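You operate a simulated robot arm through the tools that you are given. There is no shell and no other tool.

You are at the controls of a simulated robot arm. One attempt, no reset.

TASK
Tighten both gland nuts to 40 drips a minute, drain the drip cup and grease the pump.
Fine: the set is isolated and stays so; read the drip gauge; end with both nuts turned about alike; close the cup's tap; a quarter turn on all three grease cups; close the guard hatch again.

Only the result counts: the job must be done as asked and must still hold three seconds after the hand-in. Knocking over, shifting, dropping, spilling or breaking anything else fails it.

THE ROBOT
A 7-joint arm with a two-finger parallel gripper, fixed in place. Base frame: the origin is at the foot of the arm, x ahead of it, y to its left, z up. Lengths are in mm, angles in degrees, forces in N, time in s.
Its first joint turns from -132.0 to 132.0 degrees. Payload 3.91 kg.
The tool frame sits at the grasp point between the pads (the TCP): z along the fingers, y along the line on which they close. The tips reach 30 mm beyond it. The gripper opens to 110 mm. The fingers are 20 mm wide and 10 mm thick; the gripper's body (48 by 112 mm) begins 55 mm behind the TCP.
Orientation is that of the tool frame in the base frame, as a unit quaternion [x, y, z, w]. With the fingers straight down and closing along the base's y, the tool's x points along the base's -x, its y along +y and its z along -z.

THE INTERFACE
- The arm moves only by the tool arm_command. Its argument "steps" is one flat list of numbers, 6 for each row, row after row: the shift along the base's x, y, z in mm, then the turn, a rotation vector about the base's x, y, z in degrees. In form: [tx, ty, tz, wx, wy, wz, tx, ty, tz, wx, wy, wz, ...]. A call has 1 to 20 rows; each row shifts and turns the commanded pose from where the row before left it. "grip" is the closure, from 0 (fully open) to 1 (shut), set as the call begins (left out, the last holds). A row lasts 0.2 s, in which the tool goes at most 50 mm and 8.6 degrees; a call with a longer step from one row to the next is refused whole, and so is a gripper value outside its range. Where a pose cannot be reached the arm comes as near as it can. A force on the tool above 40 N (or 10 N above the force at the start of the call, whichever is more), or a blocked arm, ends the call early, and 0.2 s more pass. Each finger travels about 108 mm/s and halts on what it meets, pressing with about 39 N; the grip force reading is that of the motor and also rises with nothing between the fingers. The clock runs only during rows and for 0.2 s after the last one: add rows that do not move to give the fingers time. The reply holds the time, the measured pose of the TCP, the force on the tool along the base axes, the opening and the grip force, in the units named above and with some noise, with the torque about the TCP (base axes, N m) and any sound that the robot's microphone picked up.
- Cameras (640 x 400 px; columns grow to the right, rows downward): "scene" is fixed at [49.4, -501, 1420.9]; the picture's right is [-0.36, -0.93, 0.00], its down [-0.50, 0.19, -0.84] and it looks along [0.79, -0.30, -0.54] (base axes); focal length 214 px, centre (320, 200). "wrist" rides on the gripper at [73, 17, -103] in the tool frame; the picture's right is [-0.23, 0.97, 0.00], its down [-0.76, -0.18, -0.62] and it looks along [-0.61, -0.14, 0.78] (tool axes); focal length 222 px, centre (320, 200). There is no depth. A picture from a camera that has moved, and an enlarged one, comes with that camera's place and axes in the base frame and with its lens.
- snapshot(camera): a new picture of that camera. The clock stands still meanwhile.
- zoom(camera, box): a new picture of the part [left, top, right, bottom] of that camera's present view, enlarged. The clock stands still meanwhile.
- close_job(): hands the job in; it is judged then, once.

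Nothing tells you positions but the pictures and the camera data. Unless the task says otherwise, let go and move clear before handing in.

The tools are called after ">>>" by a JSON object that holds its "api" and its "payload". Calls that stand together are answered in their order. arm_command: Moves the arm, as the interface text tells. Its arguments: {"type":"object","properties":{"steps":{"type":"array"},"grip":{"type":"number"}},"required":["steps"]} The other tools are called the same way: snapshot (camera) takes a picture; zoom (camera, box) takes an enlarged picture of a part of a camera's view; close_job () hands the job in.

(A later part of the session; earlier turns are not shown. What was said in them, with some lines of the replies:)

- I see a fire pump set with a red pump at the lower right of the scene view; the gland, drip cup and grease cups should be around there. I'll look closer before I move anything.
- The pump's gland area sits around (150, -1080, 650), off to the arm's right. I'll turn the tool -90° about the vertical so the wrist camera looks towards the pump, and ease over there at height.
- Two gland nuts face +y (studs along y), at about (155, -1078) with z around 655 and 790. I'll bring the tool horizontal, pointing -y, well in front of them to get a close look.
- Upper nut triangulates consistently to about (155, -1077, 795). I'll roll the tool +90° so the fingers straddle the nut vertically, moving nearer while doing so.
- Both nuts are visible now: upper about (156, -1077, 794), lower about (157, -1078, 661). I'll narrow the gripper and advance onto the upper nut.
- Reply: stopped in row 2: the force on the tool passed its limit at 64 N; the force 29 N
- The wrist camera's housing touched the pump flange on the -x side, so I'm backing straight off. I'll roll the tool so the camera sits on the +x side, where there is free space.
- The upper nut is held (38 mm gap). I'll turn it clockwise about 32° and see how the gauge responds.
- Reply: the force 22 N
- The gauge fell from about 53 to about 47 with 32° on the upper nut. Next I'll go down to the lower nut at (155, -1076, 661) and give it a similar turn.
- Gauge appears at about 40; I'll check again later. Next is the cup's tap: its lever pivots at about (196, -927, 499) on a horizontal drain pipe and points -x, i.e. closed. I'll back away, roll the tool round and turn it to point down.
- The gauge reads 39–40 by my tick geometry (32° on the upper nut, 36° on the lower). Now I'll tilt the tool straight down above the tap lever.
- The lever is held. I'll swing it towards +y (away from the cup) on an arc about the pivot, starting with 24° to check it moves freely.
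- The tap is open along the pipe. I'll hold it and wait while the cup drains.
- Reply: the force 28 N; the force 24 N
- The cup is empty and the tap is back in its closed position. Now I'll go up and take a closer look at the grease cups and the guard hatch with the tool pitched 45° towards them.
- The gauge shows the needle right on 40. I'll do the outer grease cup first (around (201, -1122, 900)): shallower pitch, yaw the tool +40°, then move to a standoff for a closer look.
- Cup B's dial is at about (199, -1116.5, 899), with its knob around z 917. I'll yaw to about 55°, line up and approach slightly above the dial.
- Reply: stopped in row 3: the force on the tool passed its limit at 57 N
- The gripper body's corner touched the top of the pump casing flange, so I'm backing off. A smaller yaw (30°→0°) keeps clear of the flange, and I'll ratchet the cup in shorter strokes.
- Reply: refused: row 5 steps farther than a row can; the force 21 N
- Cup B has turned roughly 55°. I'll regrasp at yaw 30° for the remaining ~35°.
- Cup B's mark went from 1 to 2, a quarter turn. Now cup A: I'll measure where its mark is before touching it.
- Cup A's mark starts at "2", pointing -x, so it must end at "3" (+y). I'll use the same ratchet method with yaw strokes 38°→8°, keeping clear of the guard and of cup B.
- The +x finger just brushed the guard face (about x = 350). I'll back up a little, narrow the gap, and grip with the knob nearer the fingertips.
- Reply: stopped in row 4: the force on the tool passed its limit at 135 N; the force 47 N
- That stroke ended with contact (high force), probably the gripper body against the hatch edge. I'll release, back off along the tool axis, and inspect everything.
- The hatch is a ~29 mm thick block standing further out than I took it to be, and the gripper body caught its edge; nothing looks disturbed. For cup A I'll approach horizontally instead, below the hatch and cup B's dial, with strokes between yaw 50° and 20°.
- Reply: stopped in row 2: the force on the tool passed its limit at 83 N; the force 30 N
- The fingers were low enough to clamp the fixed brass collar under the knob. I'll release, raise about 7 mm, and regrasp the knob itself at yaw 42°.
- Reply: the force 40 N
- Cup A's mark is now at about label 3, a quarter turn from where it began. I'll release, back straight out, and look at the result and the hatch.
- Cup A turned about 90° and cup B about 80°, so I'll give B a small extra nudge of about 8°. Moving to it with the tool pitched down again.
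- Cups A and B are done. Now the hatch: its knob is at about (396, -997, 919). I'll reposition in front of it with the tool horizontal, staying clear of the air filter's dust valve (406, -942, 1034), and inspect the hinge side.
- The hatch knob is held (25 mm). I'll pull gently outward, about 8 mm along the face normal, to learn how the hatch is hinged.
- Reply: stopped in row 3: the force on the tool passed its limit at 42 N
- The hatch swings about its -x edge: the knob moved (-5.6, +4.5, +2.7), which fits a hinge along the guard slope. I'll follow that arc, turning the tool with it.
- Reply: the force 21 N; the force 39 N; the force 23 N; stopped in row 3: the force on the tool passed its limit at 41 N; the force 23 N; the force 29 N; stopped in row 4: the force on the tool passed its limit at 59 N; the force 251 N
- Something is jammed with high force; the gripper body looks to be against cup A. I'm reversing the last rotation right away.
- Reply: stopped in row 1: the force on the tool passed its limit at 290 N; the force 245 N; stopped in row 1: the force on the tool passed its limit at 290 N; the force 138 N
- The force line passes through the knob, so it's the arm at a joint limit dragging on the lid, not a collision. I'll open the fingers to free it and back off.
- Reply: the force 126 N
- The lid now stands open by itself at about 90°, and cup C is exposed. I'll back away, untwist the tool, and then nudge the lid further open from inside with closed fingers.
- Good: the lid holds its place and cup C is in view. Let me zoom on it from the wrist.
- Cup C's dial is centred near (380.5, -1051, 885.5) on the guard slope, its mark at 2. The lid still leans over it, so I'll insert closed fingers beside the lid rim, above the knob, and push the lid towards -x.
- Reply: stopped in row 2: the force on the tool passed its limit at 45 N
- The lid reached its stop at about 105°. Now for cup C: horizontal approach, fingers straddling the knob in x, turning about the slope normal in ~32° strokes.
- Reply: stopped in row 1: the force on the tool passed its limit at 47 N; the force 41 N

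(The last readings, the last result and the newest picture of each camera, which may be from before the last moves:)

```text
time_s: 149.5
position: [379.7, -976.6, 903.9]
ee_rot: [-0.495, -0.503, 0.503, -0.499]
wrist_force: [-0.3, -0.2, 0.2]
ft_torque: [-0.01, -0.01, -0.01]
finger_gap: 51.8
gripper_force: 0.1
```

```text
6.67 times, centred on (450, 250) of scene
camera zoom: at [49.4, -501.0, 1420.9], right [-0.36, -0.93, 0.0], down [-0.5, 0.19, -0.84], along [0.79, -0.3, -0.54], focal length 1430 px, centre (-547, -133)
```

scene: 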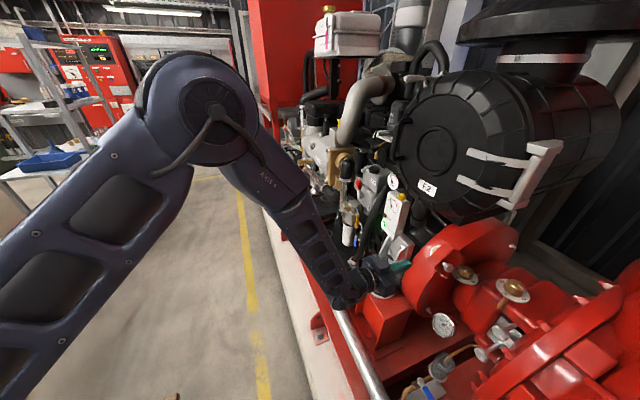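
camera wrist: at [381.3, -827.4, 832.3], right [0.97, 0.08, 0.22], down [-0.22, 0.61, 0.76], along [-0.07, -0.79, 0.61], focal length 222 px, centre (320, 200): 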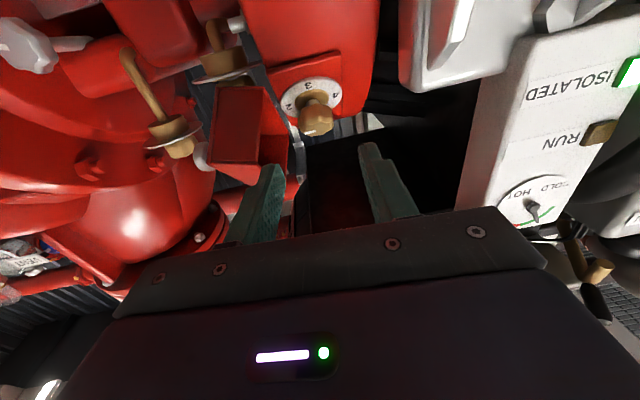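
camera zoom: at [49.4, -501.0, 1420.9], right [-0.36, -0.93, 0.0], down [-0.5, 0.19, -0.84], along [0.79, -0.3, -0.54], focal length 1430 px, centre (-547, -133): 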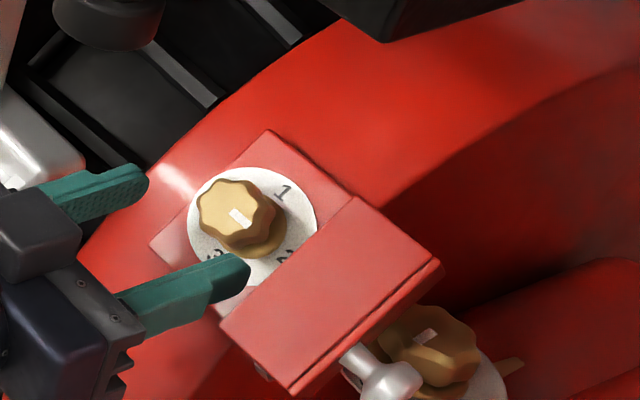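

>>> {"api": "arm_command", "payload": {"steps": [-0.3, -10, 0, 0, 0, 0, -0.3, -10, 0, 0, 0, 0, 0, -10, 0.3, 0, 0, 0, 0, -9, 0.3, 0, 0, 0]}}

>>> {"api": "zoom", "payload": {"camera": "wrist", "box": [200, 60, 460, 230]}}

>>> {"api": "zoom", "payload": {"camera": "scene", "box": [410, 220, 490, 280]}}

```text
time_s: 150.5
position: [378.7, -1015.3, 905.6]
ee_rot: [-0.496, -0.502, 0.503, -0.499]
wrist_force: [-0.4, 0.1, 0.1]
ft_torque: [0.01, 0.0, 0.04]
finger_gap: 51.7
gripper_force: 0.1
```

```text
2.35 times, centred on (330, 145) of wrist
camera zoom: at [395.1, -914.5, 832.9], right [0.98, 0.0, 0.22], down [-0.17, 0.63, 0.76], along [-0.13, -0.78, 0.61], focal length 523 px, centre (296, 329)
```

zoom: 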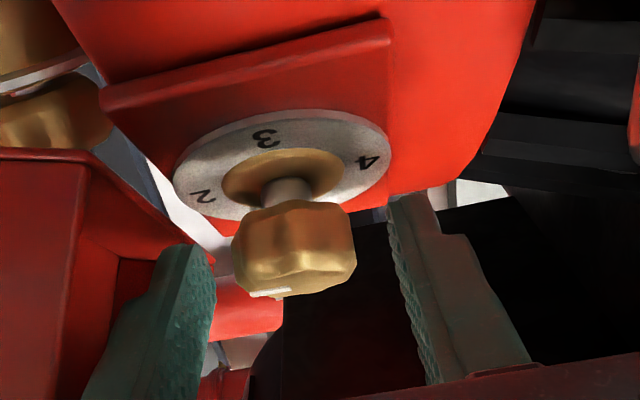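

```text
6.67 times, centred on (450, 250) of scene
camera zoom: at [49.4, -501.0, 1420.9], right [-0.36, -0.93, 0.0], down [-0.5, 0.19, -0.84], along [0.79, -0.3, -0.54], focal length 1430 px, centre (-547, -133)
```

zoom: 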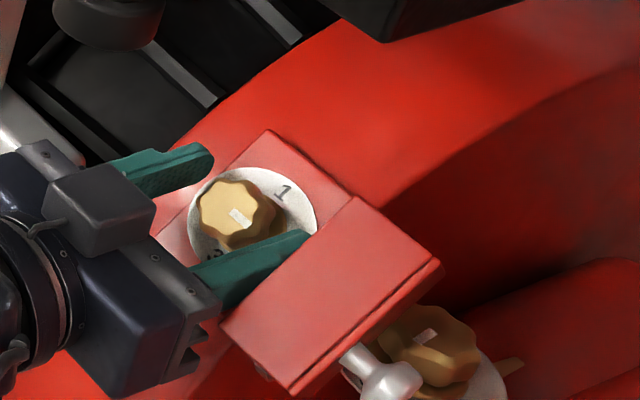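

>>> {"api": "arm_command", "payload": {"steps": [0, 0, 0, 0, 0, 0, 0, 0, 0, 0, 0, 0, 0, 0, 0, 0, 0, 0], "grip": 1}}

>>> {"api": "zoom", "payload": {"camera": "wrist", "box": [200, 60, 460, 230]}}

>>> {"api": "zoom", "payload": {"camera": "scene", "box": [410, 220, 490, 280]}}

```text
time_s: 151.3
position: [380.5, -1016.8, 906.1]
ee_rot: [-0.495, -0.502, 0.503, -0.499]
wrist_force: [3.4, -4.5, -0.6]
ft_torque: [0.28, -0.46, 0.54]
finger_gap: 31.5
gripper_force: 44.9
```

```text
2.35 times, centred on (330, 145) of wrist
camera zoom: at [395.4, -914.5, 832.8], right [0.98, 0.0, 0.22], down [-0.17, 0.63, 0.76], along [-0.13, -0.78, 0.61], focal length 523 px, centre (296, 329)
```

zoom: 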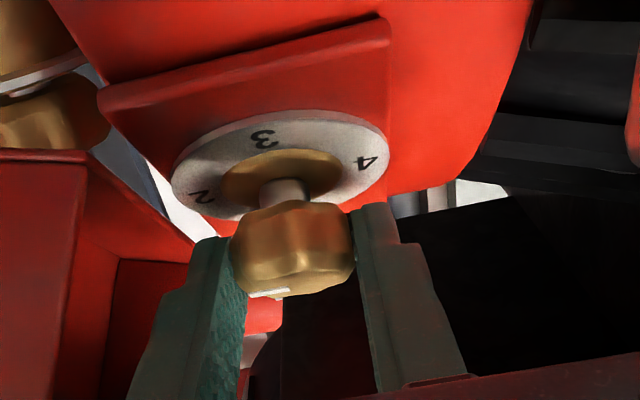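

```text
6.67 times, centred on (450, 250) of scene
camera zoom: at [49.4, -501.0, 1420.9], right [-0.36, -0.93, 0.0], down [-0.5, 0.19, -0.84], along [0.79, -0.3, -0.54], focal length 1430 px, centre (-547, -133)
```

zoom: 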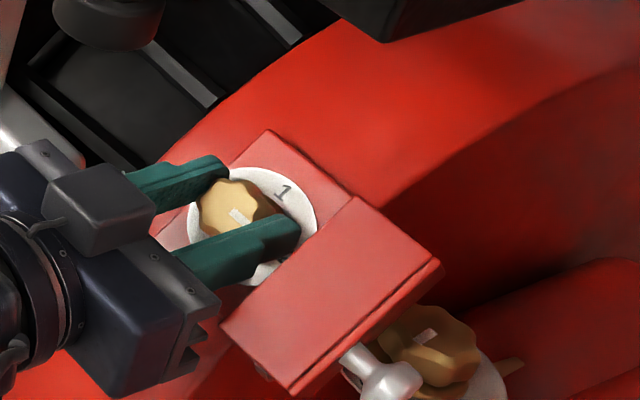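

>>> {"api": "arm_command", "payload": {"steps": [0.7, 0, 0, 0, -2.93, -2.72, 0.69, -0.06, 0.07, 0, -2.93, -2.72, 0.69, -0.09, 0.1, 0, -2.93, -2.72, 0.67, -0.11, 0.11, 0, -2.93, -2.72, 0, 0, 0, 0, 0, 0]}}

>>> {"api": "zoom", "payload": {"camera": "scene", "box": [410, 220, 490, 280]}}

```text
time_s: 152.5
position: [383.1, -1015.7, 906.1]
ee_rot: [0.59, 0.399, -0.496, 0.497]
wrist_force: [-1.8, -27.7, -1.0]
ft_torque: [-0.47, -0.35, 0.44]
finger_gap: 31.7
gripper_force: 45.2
```

```text
6.67 times, centred on (450, 250) of scene
camera zoom: at [49.4, -501.0, 1420.9], right [-0.36, -0.93, 0.0], down [-0.5, 0.19, -0.84], along [0.79, -0.3, -0.54], focal length 1430 px, centre (-547, -133)
```

zoom: 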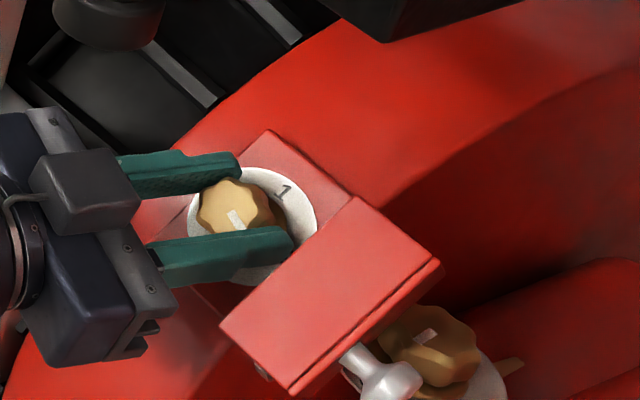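

>>> {"api": "arm_command", "payload": {"steps": [0.66, -0.8, 0.17, 0, -2.93, -2.72, 0.65, -0.8, 0.18, 0, -2.93, -2.72, 0.62, -0.5, 0.23, 0, -2.93, -2.72, 0.61, -0.23, 0.25, 0, -2.93, -2.72, 0, 0, 0, 0, 0, 0]}}

>>> {"api": "zoom", "payload": {"camera": "scene", "box": [410, 220, 490, 280]}}

>>> {"api": "snapshot", "payload": {"camera": "scene"}}

```text
time_s: 153.5
position: [383.7, -1016.9, 906.3]
ee_rot: [0.66, 0.308, -0.482, 0.486]
wrist_force: [-6.3, 23.0, 11.5]
ft_torque: [2.14, -1.66, 2.12]
finger_gap: 31.6
gripper_force: 45.0
stopped in row 4: the force on the tool passed its limit at 51 N (the readings are from after the stop); the commanded pose is now the measured one
```

```text
6.67 times, centred on (450, 250) of scene
camera zoom: at [49.4, -501.0, 1420.9], right [-0.36, -0.93, 0.0], down [-0.5, 0.19, -0.84], along [0.79, -0.3, -0.54], focal length 1430 px, centre (-547, -133)
```

zoom: 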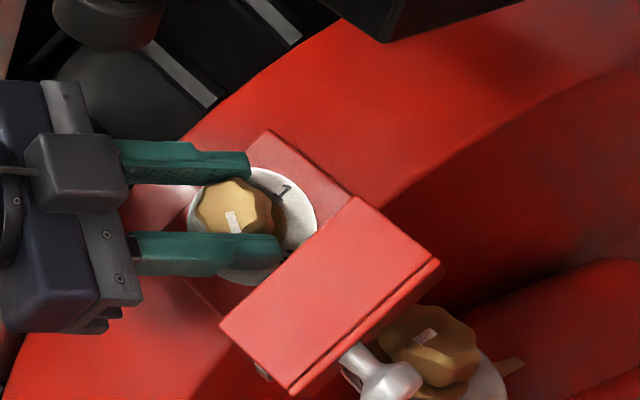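

```text
taken
```

scene: 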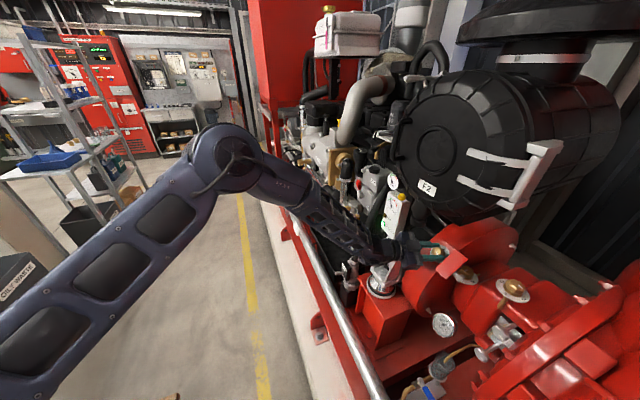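

>>> {"api": "arm_command", "payload": {"steps": [0, 0, 0, 0, 0, 0, 0, 0, 0, 0, 0, 0, -0.8, 0.3, 0, 0, 4.98, 4.63, -0.8, 0.2, 0, 0, 4.98, 4.63, -0.8, 0, 0, 0, 4.98, 4.63, -0.8, -0.2, 0, 0, 4.98, 4.63, -0.7, -0.2, 0, 0, 4.98, 4.63, 0, 0, 0, 0, 0, 0], "grip": 0.58}}

>>> {"api": "zoom", "payload": {"camera": "scene", "box": [410, 220, 490, 280]}}

>>> {"api": "zoom", "payload": {"camera": "wrist", "box": [200, 60, 460, 230]}}

```text
time_s: 155.3
position: [380.6, -1018.1, 905.3]
ee_rot: [0.465, 0.533, -0.505, 0.495]
wrist_force: [0.6, -0.6, 0.3]
ft_torque: [0.03, -0.03, -0.03]
finger_gap: 46.1
gripper_force: 0.1
```

```text
6.67 times, centred on (450, 250) of scene
camera zoom: at [49.4, -501.0, 1420.9], right [-0.36, -0.93, 0.0], down [-0.5, 0.19, -0.84], along [0.79, -0.3, -0.54], focal length 1430 px, centre (-547, -133)
```

zoom: 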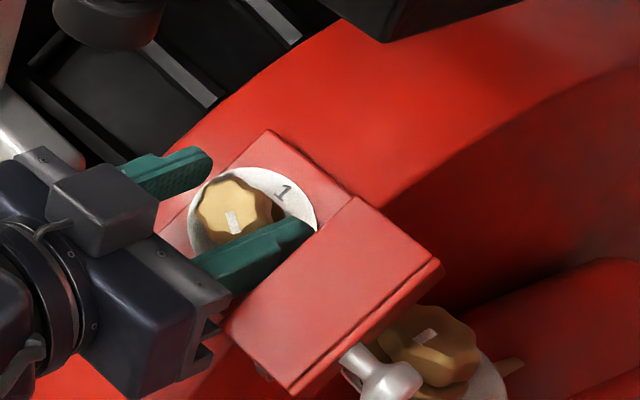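

```text
2.35 times, centred on (330, 145) of wrist
camera zoom: at [386.3, -915.0, 832.3], right [0.99, 0.05, 0.15], down [-0.15, 0.62, 0.77], along [-0.05, -0.79, 0.62], focal length 523 px, centre (296, 329)
```

zoom: 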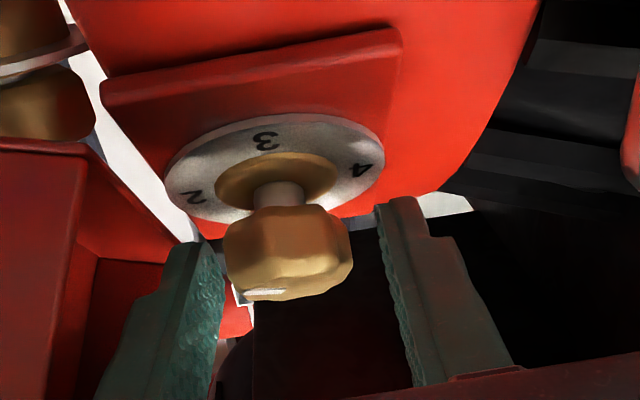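

>>> {"api": "arm_command", "payload": {"steps": [0, 0, 0, 0, 0, 0, 0, 0, 0, 0, 0, 0, 0, 0, 0, 0, 0, 0], "grip": 1}}

>>> {"api": "arm_command", "payload": {"steps": [0.7, 0, 0, 0, -2.93, -2.72, 0.7, 0, 0, 0, -2.93, -2.72, 0.69, -0.06, 0.07, 0, -2.93, -2.72, 0.69, -0.09, 0.1, 0, -2.93, -2.72, 0.67, -0.11, 0.11, 0, -2.93, -2.72, 0.66, -0.15, 0.15, 0, -2.93, -2.72, 0, 0, 0, 0, 0, 0]}}

>>> {"api": "zoom", "payload": {"camera": "scene", "box": [410, 220, 490, 280]}}

```text
time_s: 156.1
position: [379.0, -1017.9, 906.5]
ee_rot: [0.466, 0.531, -0.506, 0.494]
wrist_force: [-16.1, 1.1, 0.1]
ft_torque: [-0.3, -0.41, 0.24]
finger_gap: 32.2
gripper_force: 44.8
```

```text
time_s: 157.7
position: [383.2, -1018.7, 905.4]
ee_rot: [0.609, 0.377, -0.494, 0.493]
wrist_force: [-34.7, 5.7, -2.9]
ft_torque: [-0.96, 0.03, -0.47]
finger_gap: 32.4
gripper_force: 44.6
```

```text
6.67 times, centred on (450, 250) of scene
camera zoom: at [49.4, -501.0, 1420.9], right [-0.36, -0.93, 0.0], down [-0.5, 0.19, -0.84], along [0.79, -0.3, -0.54], focal length 1430 px, centre (-547, -133)
```

zoom: 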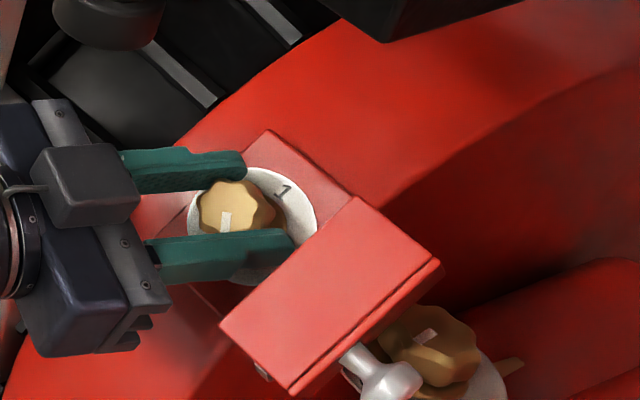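

>>> {"api": "zoom", "payload": {"camera": "scene", "box": [425, 236, 465, 266]}}

>>> {"api": "zoom", "payload": {"camera": "wrist", "box": [260, 90, 400, 200]}}

```text
13.33 times, centred on (445, 251) of scene
camera zoom: at [49.4, -501.0, 1420.9], right [-0.36, -0.93, 0.0], down [-0.5, 0.19, -0.84], along [0.79, -0.3, -0.54], focal length 2860 px, centre (-1347, -480)
```

zoom: 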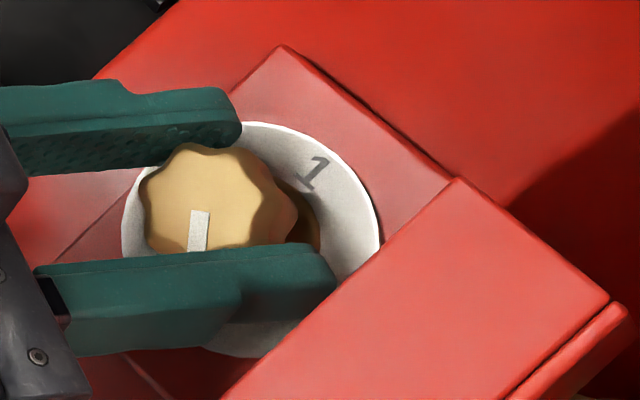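

```text
3.64 times, centred on (330, 145) of wrist
camera zoom: at [438.8, -924.6, 842.5], right [0.87, -0.22, 0.44], down [-0.2, 0.67, 0.72], along [-0.45, -0.71, 0.54], focal length 808 px, centre (284, 400)
```

zoom: 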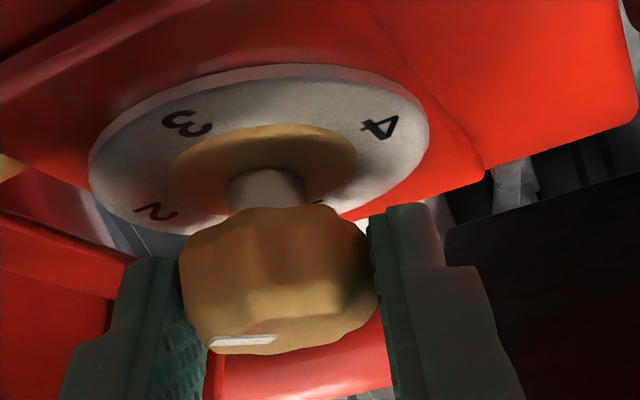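

>>> {"api": "arm_command", "payload": {"steps": [0, 0, 0, 0, 0, 0, -1, 0, 0, 0, 0, 0, -0.8, 0.2, 0, 0, 4.76, 4.43, -0.8, 0.2, 0, 0, 4.76, 4.43, -0.8, 0, 0, 0, 4.76, 4.43, -0.8, -0.1, 0, 0, 4.76, 4.43, 0, 0, 0, 0, 0, 0], "grip": 0.58}}

>>> {"api": "arm_command", "payload": {"steps": [0, 0, 0, 0, 0, 0, 0, 0, 0, 0, 0, 0, 0, 0, 0, 0, 0, 0], "grip": 1}}

>>> {"api": "zoom", "payload": {"camera": "scene", "box": [425, 236, 465, 266]}}

>>> {"api": "arm_command", "payload": {"steps": [0.7, 0, 0, 0, -2.93, -2.72, 0.7, 0, 0, 0, -2.93, -2.72, 0.69, -0.06, 0.07, 0, -2.93, -2.72, 0.69, -0.09, 0.1, 0, -2.93, -2.72, 0.67, -0.11, 0.11, 0, -2.93, -2.72, 0.66, -0.15, 0.15, 0, -2.93, -2.72, 0.6, -0.15, 0.15, 0, -2.93, -2.72, 0, 0, 0, 0, 0, 0]}}

>>> {"api": "zoom", "payload": {"camera": "scene", "box": [425, 236, 465, 266]}}

```text
time_s: 159.3
position: [381.1, -1018.2, 905.4]
ee_rot: [0.453, 0.544, -0.505, 0.494]
wrist_force: [0.6, 0.5, 0.0]
ft_torque: [-0.04, -0.03, -0.03]
finger_gap: 46.1
gripper_force: 0.1
```

```text
time_s: 160.1
position: [378.2, -1018.4, 905.2]
ee_rot: [0.454, 0.543, -0.506, 0.493]
wrist_force: [-19.6, 2.0, -0.5]
ft_torque: [-0.26, -0.35, 0.14]
finger_gap: 32.5
gripper_force: 45.0
```

```text
13.33 times, centred on (445, 251) of scene
camera zoom: at [49.4, -501.0, 1420.9], right [-0.36, -0.93, 0.0], down [-0.5, 0.19, -0.84], along [0.79, -0.3, -0.54], focal length 2860 px, centre (-1347, -480)
```

zoom: 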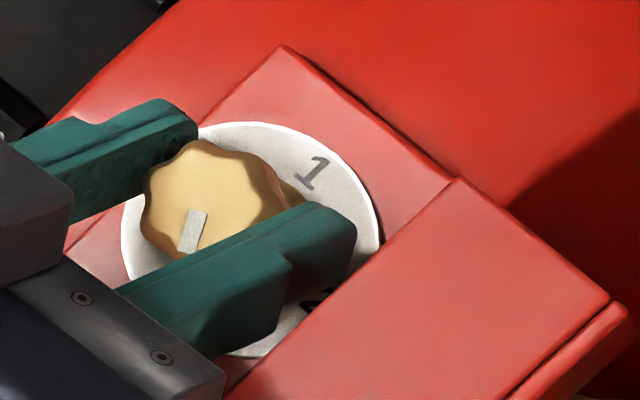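

```text
time_s: 161.1
position: [380.8, -1018.9, 905.6]
ee_rot: [0.553, 0.443, -0.501, 0.497]
wrist_force: [-3.4, 7.6, 3.3]
ft_torque: [-0.16, -0.49, 0.47]
finger_gap: 32.2
gripper_force: 45.2
stopped in row 5: the force on the tool passed its limit at 40 N (the readings are from after the stop); the commanded pose is now the measured one
```

```text
13.33 times, centred on (445, 251) of scene
camera zoom: at [49.4, -501.0, 1420.9], right [-0.36, -0.93, 0.0], down [-0.5, 0.19, -0.84], along [0.79, -0.3, -0.54], focal length 2860 px, centre (-1347, -480)
```

zoom: 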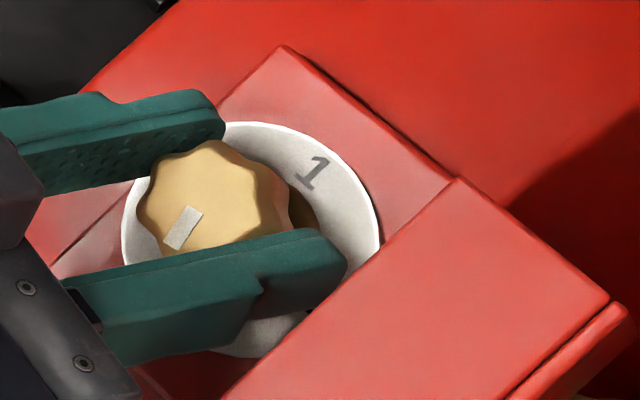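

>>> {"api": "arm_command", "payload": {"steps": [0.5, 0, 0, 0, -2.93, -2.72, 0.4, 0, 0, 0, -2.93, -2.72, 0.4, 0, 0, 0, -1.8, -1.6, 0, 0, 0, 0, 0, 0]}}

>>> {"api": "zoom", "payload": {"camera": "scene", "box": [425, 236, 465, 266]}}

```text
time_s: 162.1
position: [382.7, -1019.4, 905.5]
ee_rot: [0.613, 0.372, -0.493, 0.492]
wrist_force: [-4.5, 12.7, 6.1]
ft_torque: [-0.76, -0.24, 0.21]
finger_gap: 32.4
gripper_force: 45.5
```

```text
13.33 times, centred on (445, 251) of scene
camera zoom: at [49.4, -501.0, 1420.9], right [-0.36, -0.93, 0.0], down [-0.5, 0.19, -0.84], along [0.79, -0.3, -0.54], focal length 2860 px, centre (-1347, -480)
```

zoom: 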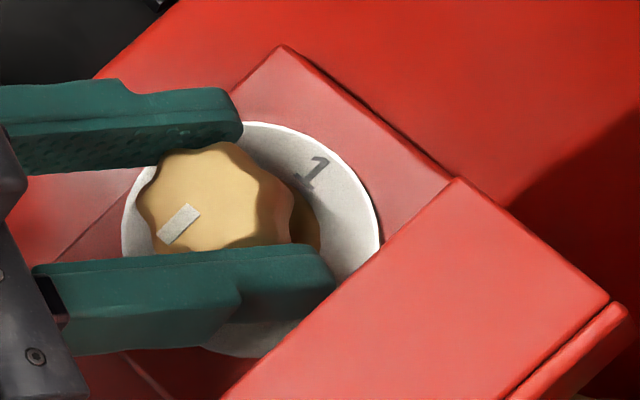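

Cup C's mark moved from 2 to about 3, a quarter turn. I'll release it, back straight out and prepare to close the hatch.

>>> {"api": "arm_command", "payload": {"steps": [0, 0, 0, 0, 0, 0, 0, 0, 0, 0, 0, 0, 2, 10, 0, 0, 0, 0, 3, 15, 0, 0, 0, 0, 3, 20, 0, 0, 0, 0, 0, 20, 0, 0, 3.66, 3.4, 0, 20, 0, 0, 3.66, 3.4, 0, 15, 0, 0, 3.66, 3.4, 0, 0, 0, 0, 3.66, 3.4], "grip": 0.58}}

>>> {"api": "snapshot", "payload": {"camera": "wrist"}}

>>> {"api": "zoom", "payload": {"camera": "scene", "box": [410, 220, 530, 310]}}

>>> {"api": "zoom", "payload": {"camera": "wrist", "box": [220, 20, 400, 160]}}

```text
time_s: 164.1
position: [391.5, -918.6, 906.7]
ee_rot: [-0.495, -0.504, 0.505, -0.496]
wrist_force: [-0.5, 0.2, 0.1]
ft_torque: [-0.03, -0.04, -0.04]
finger_gap: 46.3
gripper_force: 0.0
```

```text
taken
camera wrist: at [407.0, -816.0, 833.4], right [0.98, 0.0, 0.21], down [-0.16, 0.62, 0.76], along [-0.13, -0.78, 0.61], focal length 222 px, centre (320, 200)
```

wrist: 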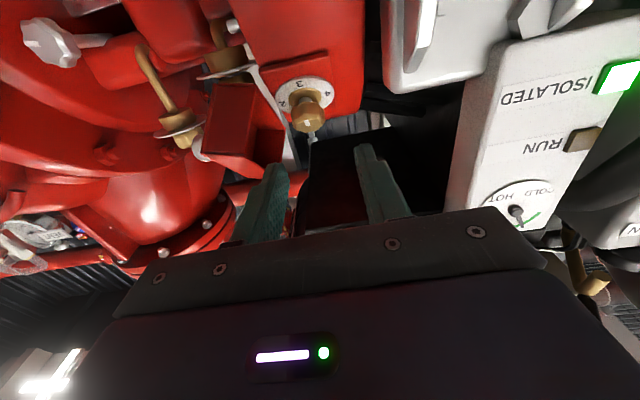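

```text
4.44 times, centred on (470, 265) of scene
camera zoom: at [49.4, -501.0, 1420.9], right [-0.36, -0.93, 0.0], down [-0.5, 0.19, -0.84], along [0.79, -0.3, -0.54], focal length 953 px, centre (-347, -89)
```

zoom: 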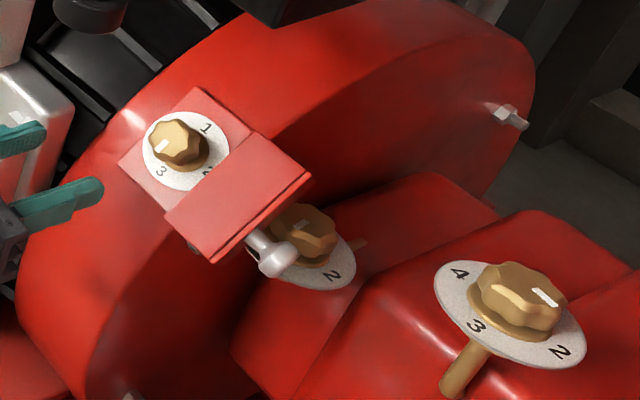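

```text
2.86 times, centred on (310, 90) of wrist
camera zoom: at [407.0, -816.0, 833.4], right [0.98, 0.0, 0.21], down [-0.16, 0.62, 0.76], along [-0.13, -0.78, 0.61], focal length 635 px, centre (349, 514)
```

zoom: 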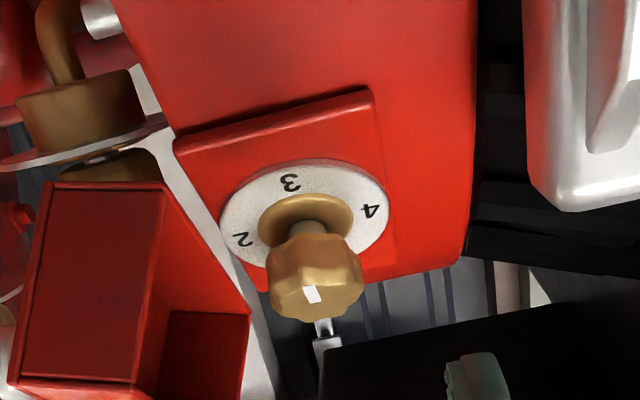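

Cup C's mark points to 3. Now I'll close the hatch: closed fingers behind the lid on its -x side, then push +x so it swings shut.

>>> {"api": "arm_command", "payload": {"steps": [0, 5, -2, 0, 0, 0, -20, 5, -2, 0, 0, 0, -20, 0, -2, 0, 0, 0, -20, 0, -2, 0, 0, 0, -20, 0, -2, 0, 0, 0, -20, 0, -2, 0, 0, 0, -14, 0, 0, 0, 0, 0], "grip": 1}}

>>> {"api": "arm_command", "payload": {"steps": [0, -15, 0, 0, 0, 0, 0, -15, 0, 0, 0, 0, 0, -15, 0, 0, 0, 0, 0, -7, 0, 0, 0, 0]}}

>>> {"api": "snapshot", "payload": {"camera": "wrist"}}

>>> {"api": "zoom", "payload": {"camera": "scene", "box": [410, 220, 530, 310]}}

```text
time_s: 165.7
position: [276.3, -908.8, 894.6]
ee_rot: [-0.496, -0.503, 0.506, -0.496]
wrist_force: [0.0, 0.0, 0.0]
ft_torque: [-0.04, -0.04, 0.02]
finger_gap: 0.2
gripper_force: 37.6
```

```text
time_s: 166.7
position: [276.7, -960.5, 893.5]
ee_rot: [-0.497, -0.502, 0.505, -0.496]
wrist_force: [0.6, -0.2, -0.3]
ft_torque: [0.0, 0.01, 0.0]
finger_gap: 0.0
gripper_force: 37.6
```

```text
taken
camera wrist: at [293.2, -858.1, 820.7], right [0.98, 0.0, 0.21], down [-0.16, 0.62, 0.76], along [-0.13, -0.78, 0.61], focal length 222 px, centre (320, 200)
```

wrist: 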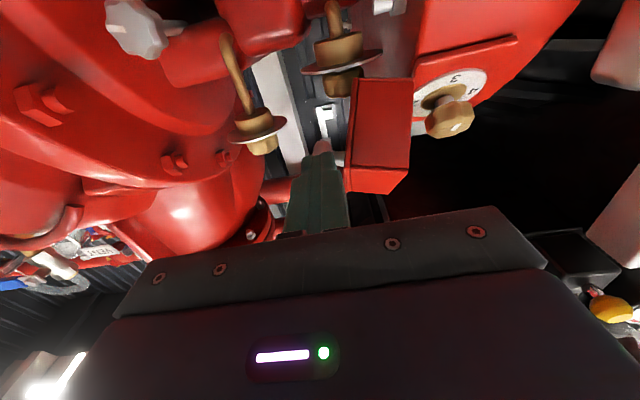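

```text
4.44 times, centred on (470, 265) of scene
camera zoom: at [49.4, -501.0, 1420.9], right [-0.36, -0.93, 0.0], down [-0.5, 0.19, -0.84], along [0.79, -0.3, -0.54], focal length 953 px, centre (-347, -89)
```

zoom: 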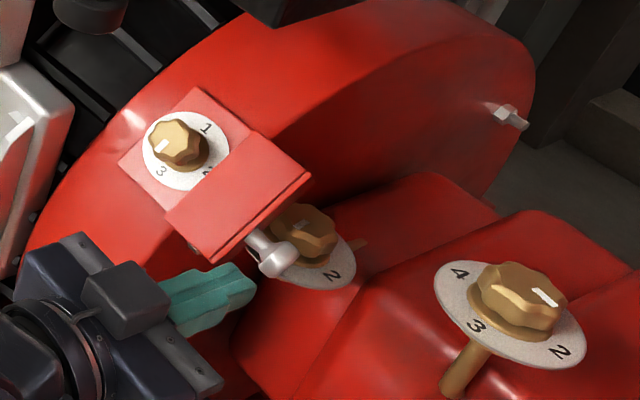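

>>> {"api": "arm_command", "payload": {"steps": [6, 0, 0, 0, 0, 0, 6, 0, 0, 0, 0, 0, 6, 0, 0, 0, 0, 0, 6, 0, 0, 0, 0, 0, 6, 0, 0, 0, 0, 0]}}

>>> {"api": "zoom", "payload": {"camera": "scene", "box": [410, 220, 530, 310]}}

```text
time_s: 168.1
position: [303.6, -960.9, 894.1]
ee_rot: [-0.497, -0.501, 0.508, -0.494]
wrist_force: [-3.3, 2.5, 2.5]
ft_torque: [-0.07, 0.01, -0.08]
finger_gap: 0.3
gripper_force: 37.4
stopped in row 5: the force on the tool passed its limit at 41 N (the readings are from after the stop); the commanded pose is now the measured one
```

```text
4.44 times, centred on (470, 265) of scene
camera zoom: at [49.4, -501.0, 1420.9], right [-0.36, -0.93, 0.0], down [-0.5, 0.19, -0.84], along [0.79, -0.3, -0.54], focal length 953 px, centre (-347, -89)
```

zoom: 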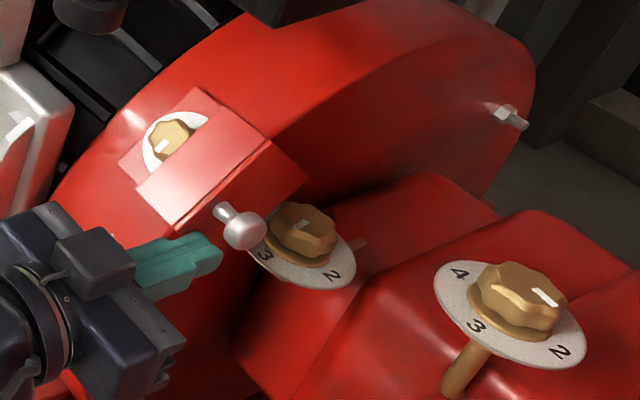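

>>> {"api": "arm_command", "payload": {"steps": [3, 0, 0, 0, 0, 0, 3, 0, 0, 0, 0, 0, 3, 0, 0, 0, 0, 0, 3, 0, 0, 0, 0, 0, 3, 0, 0, 0, 0, 0, 3, 0, 0, 0, 0, 0]}}

>>> {"api": "arm_command", "payload": {"steps": [3, 0, 0, 0, 0, 0, 3, 0, 0, 0, 0, 0, 3, 0, 0, 0, 0, 0, 3, 0, 0, 0, 0, 0, 3, 0, 0, 0, 0, 0, 3, 0, 0, 0, 0, 0]}}

>>> {"api": "zoom", "payload": {"camera": "scene", "box": [410, 220, 530, 310]}}

```text
time_s: 168.8
position: [306.3, -960.0, 893.3]
ee_rot: [-0.498, -0.5, 0.509, -0.492]
wrist_force: [-2.6, 1.5, 2.7]
ft_torque: [-0.07, 0.06, -0.09]
finger_gap: 0.0
gripper_force: 37.7
stopped in row 3: the force on the tool passed its limit at 44 N (the readings are from after the stop); the commanded pose is now the measured one
```

```text
time_s: 169.4
position: [307.7, -959.7, 894.3]
ee_rot: [-0.499, -0.5, 0.511, -0.491]
wrist_force: [-7.0, 6.6, 5.0]
ft_torque: [-0.07, 0.04, -0.19]
finger_gap: 0.0
gripper_force: 37.7
stopped in row 3: the force on the tool passed its limit at 44 N (the readings are from after the stop); the commanded pose is now the measured one
```

```text
4.44 times, centred on (470, 265) of scene
camera zoom: at [49.4, -501.0, 1420.9], right [-0.36, -0.93, 0.0], down [-0.5, 0.19, -0.84], along [0.79, -0.3, -0.54], focal length 953 px, centre (-347, -89)
```

zoom: 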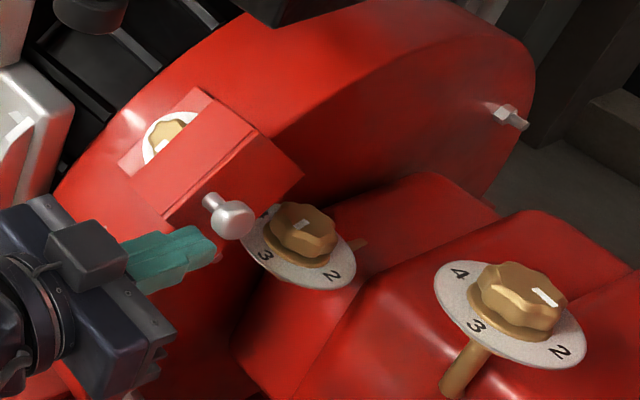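

>>> {"api": "arm_command", "payload": {"steps": [-8, 0, 0, 0, 0, 0, 0, 8, 8, 0, 0, 0, 0, 5, 6, 0, 0, 0, 4, 0, 0, 0, 0, 0, 4, 0, 0, 0, 0, 0, 4, 0, 0, 0, 0, 0, 4, 0, 0, 0, 0, 0]}}

>>> {"api": "arm_command", "payload": {"steps": [4, 0, 0, 0, 0, 0, 4, 0, 0, 0, 0, 0, 4, 0, 0, 0, 0, 0, 4, 0, 0, 0, 0, 0, 4, 0, 0, 0, 0, 0]}}

>>> {"api": "zoom", "payload": {"camera": "scene", "box": [410, 220, 530, 310]}}

>>> {"api": "snapshot", "payload": {"camera": "wrist"}}

```text
time_s: 171.1
position: [318.0, -947.8, 908.4]
ee_rot: [-0.5, -0.499, 0.51, -0.491]
wrist_force: [-3.1, 3.8, 4.2]
ft_torque: [-0.07, 0.0, -0.06]
finger_gap: 0.0
gripper_force: 37.5
```

```text
time_s: 172.2
position: [339.0, -946.1, 906.9]
ee_rot: [-0.499, -0.5, 0.51, -0.491]
wrist_force: [-0.3, -0.5, 0.1]
ft_torque: [0.0, -0.02, 0.01]
finger_gap: 0.0
gripper_force: 37.6
```

```text
4.44 times, centred on (470, 265) of scene
camera zoom: at [49.4, -501.0, 1420.9], right [-0.36, -0.93, 0.0], down [-0.5, 0.19, -0.84], along [0.79, -0.3, -0.54], focal length 953 px, centre (-347, -89)
```

zoom: 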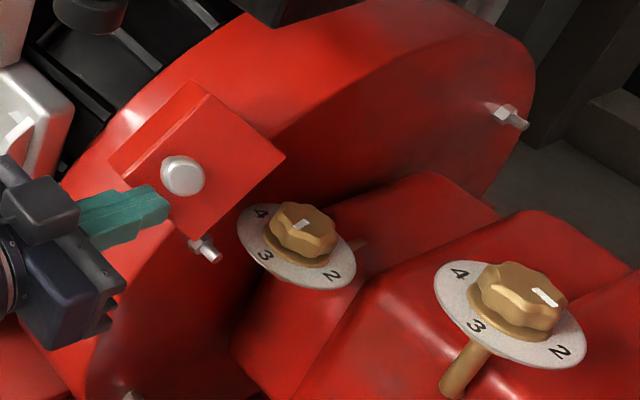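

```text
taken
camera wrist: at [355.5, -844.6, 834.9], right [0.98, -0.02, 0.21], down [-0.15, 0.63, 0.76], along [-0.14, -0.78, 0.61], focal length 222 px, centre (320, 200)
```

wrist: 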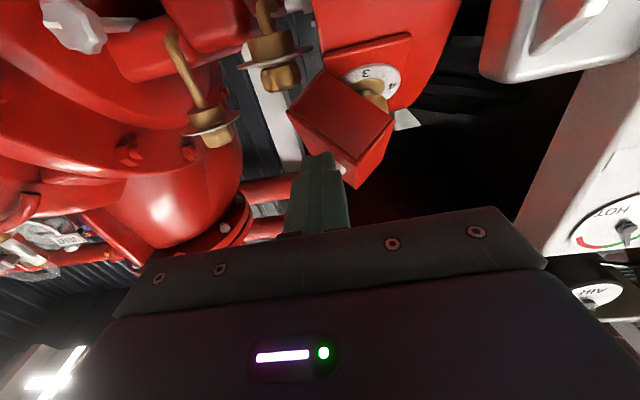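

>>> {"api": "arm_command", "payload": {"steps": [5, 0, 0, 0, 0, 0, 5, 0, 0, 0, 0, 0, 5, 0, 0, 0, 0, 0, 5, 0, 0, 0, 0, 0, 5, 0, 0, 0, 0, 0, 5, 0, 0, 0, 0, 0]}}

>>> {"api": "zoom", "payload": {"camera": "scene", "box": [410, 220, 530, 310]}}

```text
time_s: 173.7
position: [367.3, -947.7, 907.9]
ee_rot: [-0.499, -0.499, 0.51, -0.491]
wrist_force: [-0.2, -1.2, -0.5]
ft_torque: [0.01, -0.01, 0.01]
finger_gap: 0.2
gripper_force: 37.7
```

```text
4.44 times, centred on (470, 265) of scene
camera zoom: at [49.4, -501.0, 1420.9], right [-0.36, -0.93, 0.0], down [-0.5, 0.19, -0.84], along [0.79, -0.3, -0.54], focal length 953 px, centre (-347, -89)
```

zoom: 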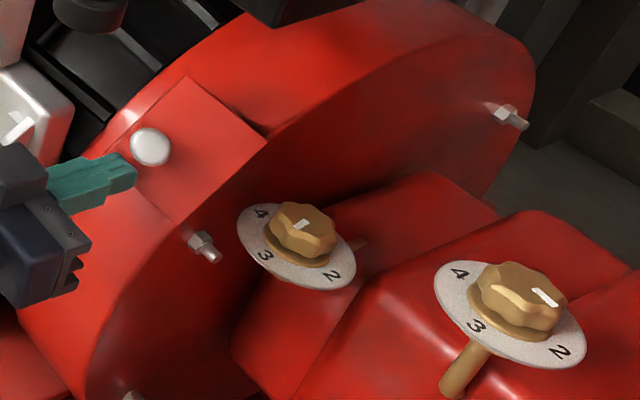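

>>> {"api": "arm_command", "payload": {"steps": [5, 0, 0, 0, 0, 0, 5, 0, 0, 0, 0, 0, 5, 0, 0, 0, 0, 0, 5, 0, 0, 0, 0, 0, 5, 0, 0, 0, 0, 0, 5, 0, 0, 0, 0, 0]}}

>>> {"api": "zoom", "payload": {"camera": "scene", "box": [400, 220, 520, 310]}}

>>> {"api": "snapshot", "payload": {"camera": "wrist"}}

```text
time_s: 175.1
position: [398.0, -946.5, 908.8]
ee_rot: [-0.499, -0.499, 0.51, -0.491]
wrist_force: [0.9, 0.9, 0.0]
ft_torque: [0.02, -0.01, -0.01]
finger_gap: 0.0
gripper_force: 37.8
```

```text
4.44 times, centred on (460, 265) of scene
camera zoom: at [49.4, -501.0, 1420.9], right [-0.36, -0.93, 0.0], down [-0.5, 0.19, -0.84], along [0.79, -0.3, -0.54], focal length 953 px, centre (-302, -89)
```

zoom: 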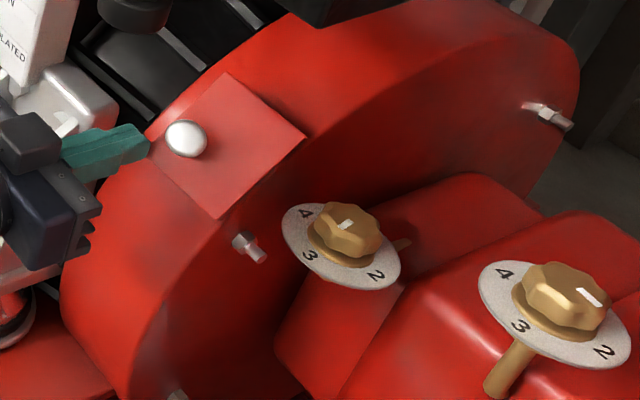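

```text
taken
camera wrist: at [415.3, -845.1, 835.7], right [0.98, -0.02, 0.21], down [-0.15, 0.63, 0.76], along [-0.14, -0.78, 0.61], focal length 222 px, centre (320, 200)
```

wrist: 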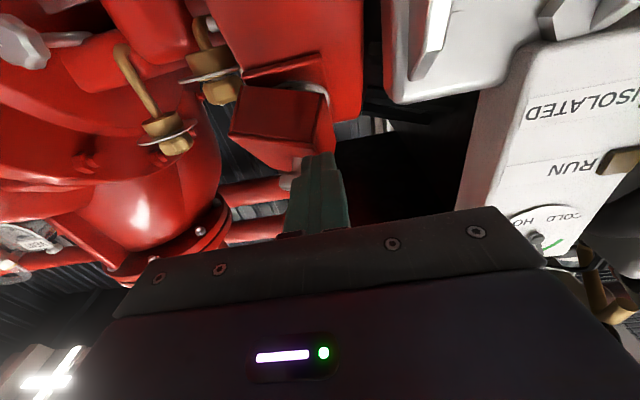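

>>> {"api": "arm_command", "payload": {"steps": [0, -2.2, -2.05, 0, 0, 0, 0, -2.2, -2.05, 0, 0, 0, 0, -2.2, -2.05, 0, 0, 0, 0, -2.2, -2.05, 0, 0, 0, 0, -2.2, -2.05, 0, 0, 0]}}

>>> {"api": "arm_command", "payload": {"steps": [0, -1.5, -1.4, 0, 0, 0, 0, -1.5, -1.4, 0, 0, 0, 0, -1.5, -1.4, 0, 0, 0, 0, -1.5, -1.4, 0, 0, 0, 0, -1.5, -1.4, 0, 0, 0]}}

>>> {"api": "zoom", "payload": {"camera": "scene", "box": [400, 220, 520, 310]}}

>>> {"api": "snapshot", "payload": {"camera": "wrist"}}

```text
time_s: 176.2
position: [398.0, -958.8, 898.8]
ee_rot: [-0.499, -0.5, 0.51, -0.491]
wrist_force: [0.2, 0.6, 0.2]
ft_torque: [-0.01, -0.01, 0.0]
finger_gap: 0.2
gripper_force: 37.7
```

```text
time_s: 177.3
position: [398.2, -963.5, 894.8]
ee_rot: [-0.498, -0.499, 0.51, -0.493]
wrist_force: [-2.3, 29.8, 11.5]
ft_torque: [-0.1, -0.08, -0.18]
finger_gap: 0.0
gripper_force: 38.3
stopped in row 5: the force on the tool passed its limit at 46 N (the readings are from after the stop); the commanded pose is now the measured one
```

```text
4.44 times, centred on (460, 265) of scene
camera zoom: at [49.4, -501.0, 1420.9], right [-0.36, -0.93, 0.0], down [-0.5, 0.19, -0.84], along [0.79, -0.3, -0.54], focal length 953 px, centre (-302, -89)
```

zoom: 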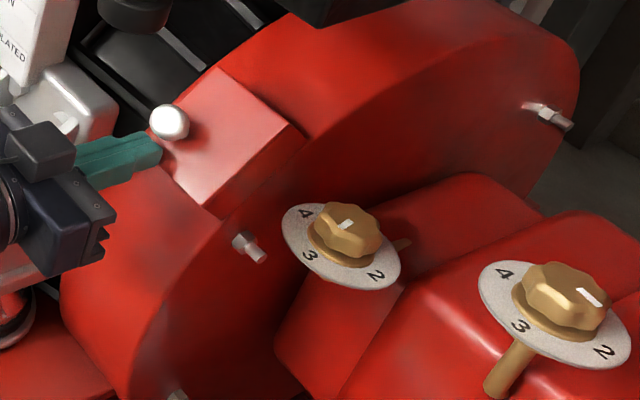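

```text
taken
camera wrist: at [415.6, -861.5, 821.5], right [0.98, -0.02, 0.21], down [-0.15, 0.63, 0.76], along [-0.14, -0.78, 0.61], focal length 222 px, centre (320, 200)
```

wrist: 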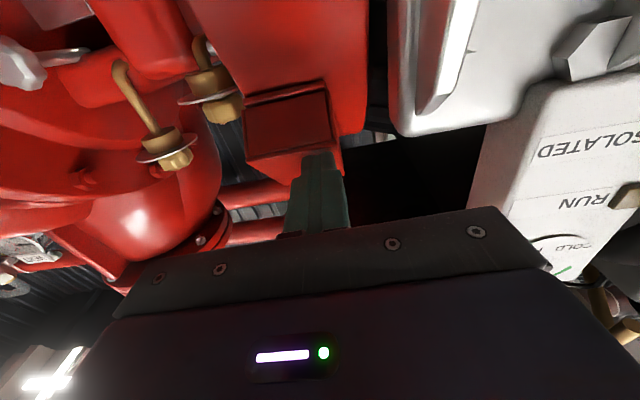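

The hatch knob is back at its original image position, so the hatch is shut. I'll back away and check everything.

>>> {"api": "arm_command", "payload": {"steps": [0, 10, 4, 0, 0, 0, 0, 25, 8, 0, 0, 0, 0, 30, 8, 0, 0, 0, -10, 30, 5, 0, 0, 0, -25, 30, 5, 0, 0, 0, -30, 30, 5, 0, 0, 0, -30, 30, 5, 0, 0, 0, -30, 20, 5, 0, 0, 0]}}

>>> {"api": "snapshot", "payload": {"camera": "wrist"}}

>>> {"api": "snapshot", "payload": {"camera": "scene"}}

>>> {"api": "zoom", "payload": {"camera": "scene", "box": [430, 308, 462, 340]}}

>>> {"api": "zoom", "payload": {"camera": "scene", "box": [408, 222, 552, 312]}}

```text
time_s: 179.1
position: [273.6, -757.1, 938.8]
ee_rot: [-0.498, -0.5, 0.51, -0.492]
wrist_force: [0.7, -0.8, 0.0]
ft_torque: [0.01, 0.02, -0.06]
finger_gap: 0.1
gripper_force: 37.6
```

```text
taken
camera wrist: at [291.5, -655.8, 865.7], right [0.98, -0.02, 0.21], down [-0.15, 0.63, 0.76], along [-0.14, -0.78, 0.61], focal length 222 px, centre (320, 200)
```

wrist: 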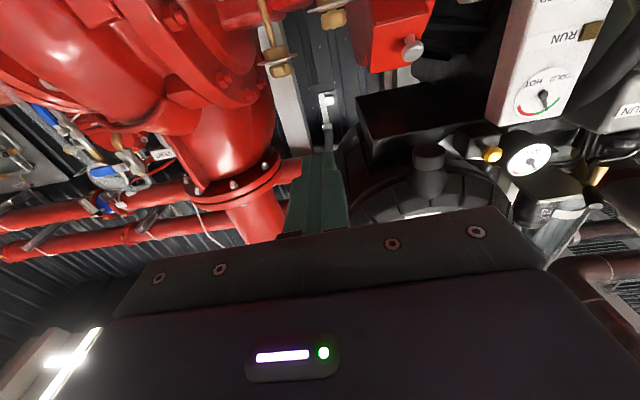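

```text
taken
```

scene: 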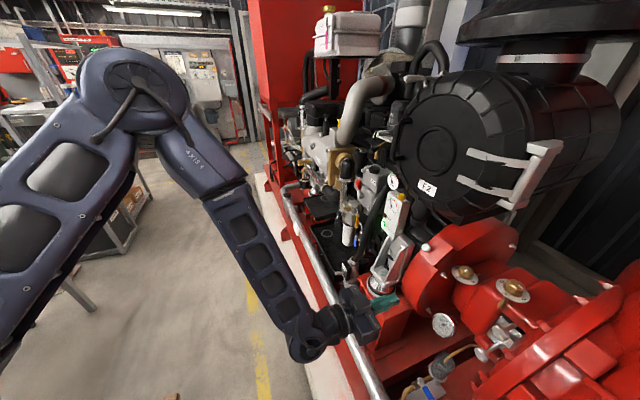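

```text
12.50 times, centred on (446, 324) of scene
camera zoom: at [49.4, -501.0, 1420.9], right [-0.36, -0.93, 0.0], down [-0.5, 0.19, -0.84], along [0.79, -0.3, -0.54], focal length 2681 px, centre (-1255, -1350)
```

zoom: 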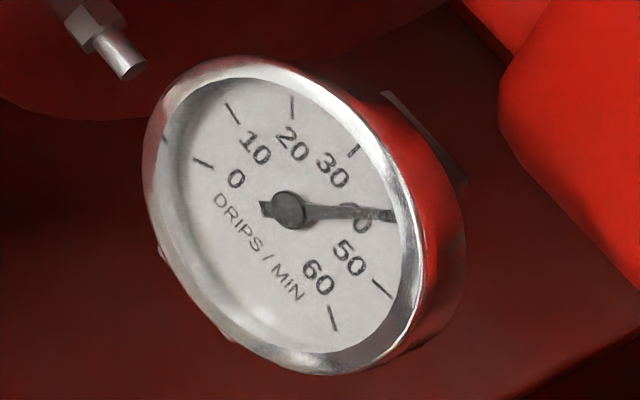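

```text
4.44 times, centred on (480, 267) of scene
camera zoom: at [49.4, -501.0, 1420.9], right [-0.36, -0.93, 0.0], down [-0.5, 0.19, -0.84], along [0.79, -0.3, -0.54], focal length 953 px, centre (-391, -98)
```

zoom: 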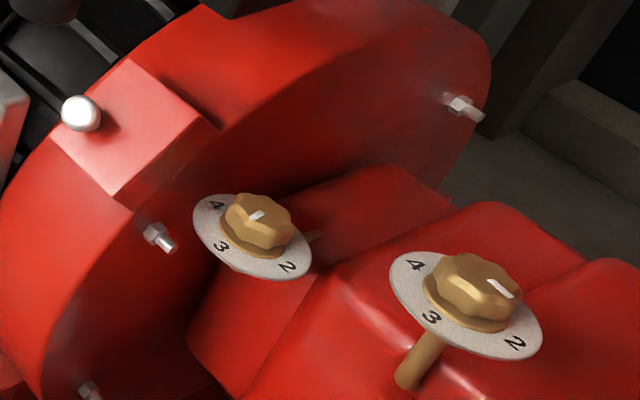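

>>> {"api": "zoom", "payload": {"camera": "scene", "box": [400, 320, 530, 400]}}

>>> {"api": "zoom", "payload": {"camera": "scene", "box": [340, 160, 440, 240]}}

>>> {"api": "zoom", "payload": {"camera": "scene", "box": [412, 226, 452, 266]}}

```text
4.92 times, centred on (465, 360) of scene
camera zoom: at [49.4, -501.0, 1420.9], right [-0.36, -0.93, 0.0], down [-0.5, 0.19, -0.84], along [0.79, -0.3, -0.54], focal length 1056 px, centre (-394, -588)
```

zoom: 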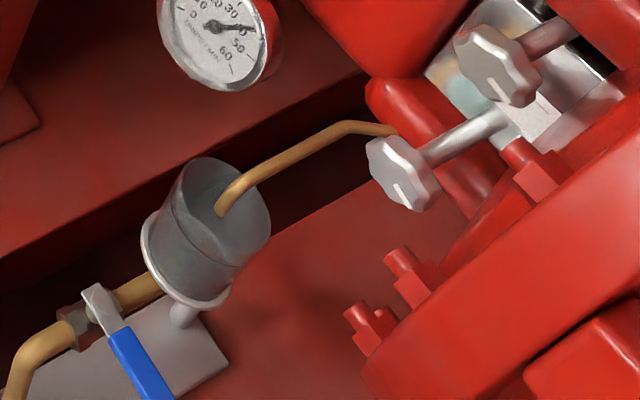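

```text
5.00 times, centred on (390, 200) of scene
camera zoom: at [49.4, -501.0, 1420.9], right [-0.36, -0.93, 0.0], down [-0.5, 0.19, -0.84], along [0.79, -0.3, -0.54], focal length 1072 px, centre (-30, 200)
```

zoom: 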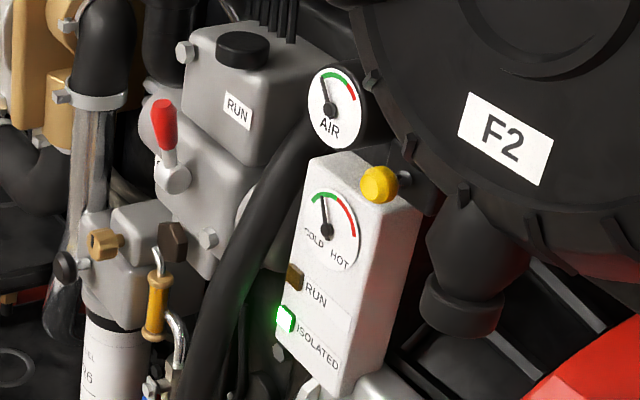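

```text
10.00 times, centred on (432, 246) of scene
camera zoom: at [49.4, -501.0, 1420.9], right [-0.36, -0.93, 0.0], down [-0.5, 0.19, -0.84], along [0.79, -0.3, -0.54], focal length 2145 px, centre (-800, -260)
```

zoom: 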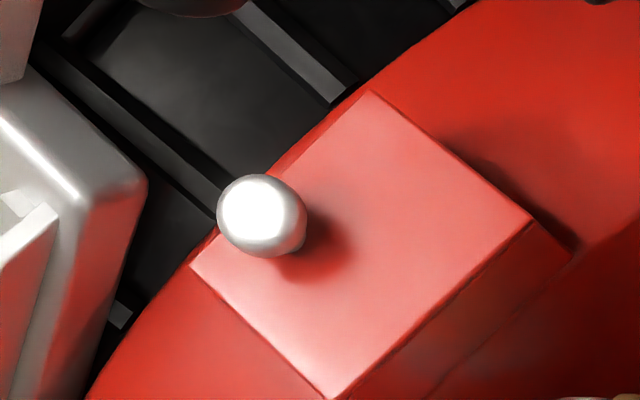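

>>> {"api": "zoom", "payload": {"camera": "wrist", "box": [320, 0, 450, 90]}}

```text
4.44 times, centred on (385, 45) of wrist
camera zoom: at [291.5, -655.8, 865.7], right [0.98, -0.02, 0.21], down [-0.15, 0.63, 0.76], along [-0.14, -0.78, 0.61], focal length 987 px, centre (31, 889)
```

zoom: 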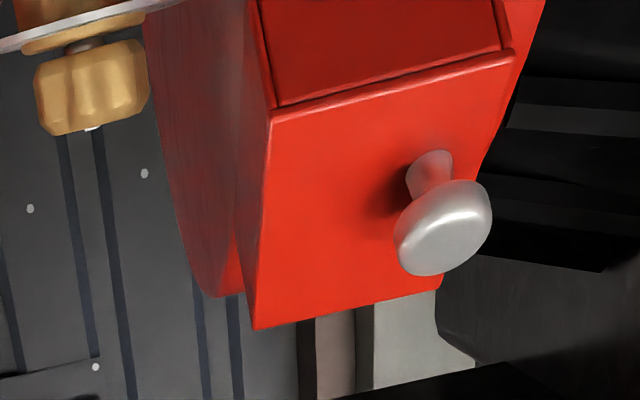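

The final check matches the request:
- The drip gauge reads 40, and both gland nuts were turned about alike (32° and 36°).
- The drip cup is empty and its tap is closed.
- All three grease cups have had about a quarter turn.
- The hatch is shut, the set still shows ISOLATED, and the arm is clear.

I'm handing the job in.

>>> {"api": "close_job", "payload": {}}

```text
The job is handed in.
```

The job is handed in, and the final pictures matched what you asked for. I don't have the judge's result yet.

| Item | State at hand-in |
|---|---|
| Gland nuts | Drip gauge at 40 drips a minute; upper nut turned 32°, lower nut 36° |
| Drip cup | Empty, tap back in its closed position |
| Grease cups | All three turned about 90° clockwise; these are my estimates from the marks in the pictures, good to about 5–10° |
| Guard hatch | Shut, pressed until it stopped with about 46 N |
| Set | Still showing ISOLATED |

The gripper or camera bumped the set several times on the way:

- **Pump flange:** touched twice, at up to 64 N.
- **Hatch edge:** caught by the gripper while I was turning the grease cup nearest the guard, at up to 135 N.
- **Near the guard while turning that cup and the one under the hatch:** the force limit stopped the arm once on each, at 83 N and 51 N. On the first the fingers had clamped the fixed collar; on the second the camera probably touched something beside the guard.
- **Hatch lid:** while I was opening it the arm hit a joint limit and dragged on the lid. The force reached at least 290 N before I let go.

The later pictures showed no damage, and nothing had moved out of place.
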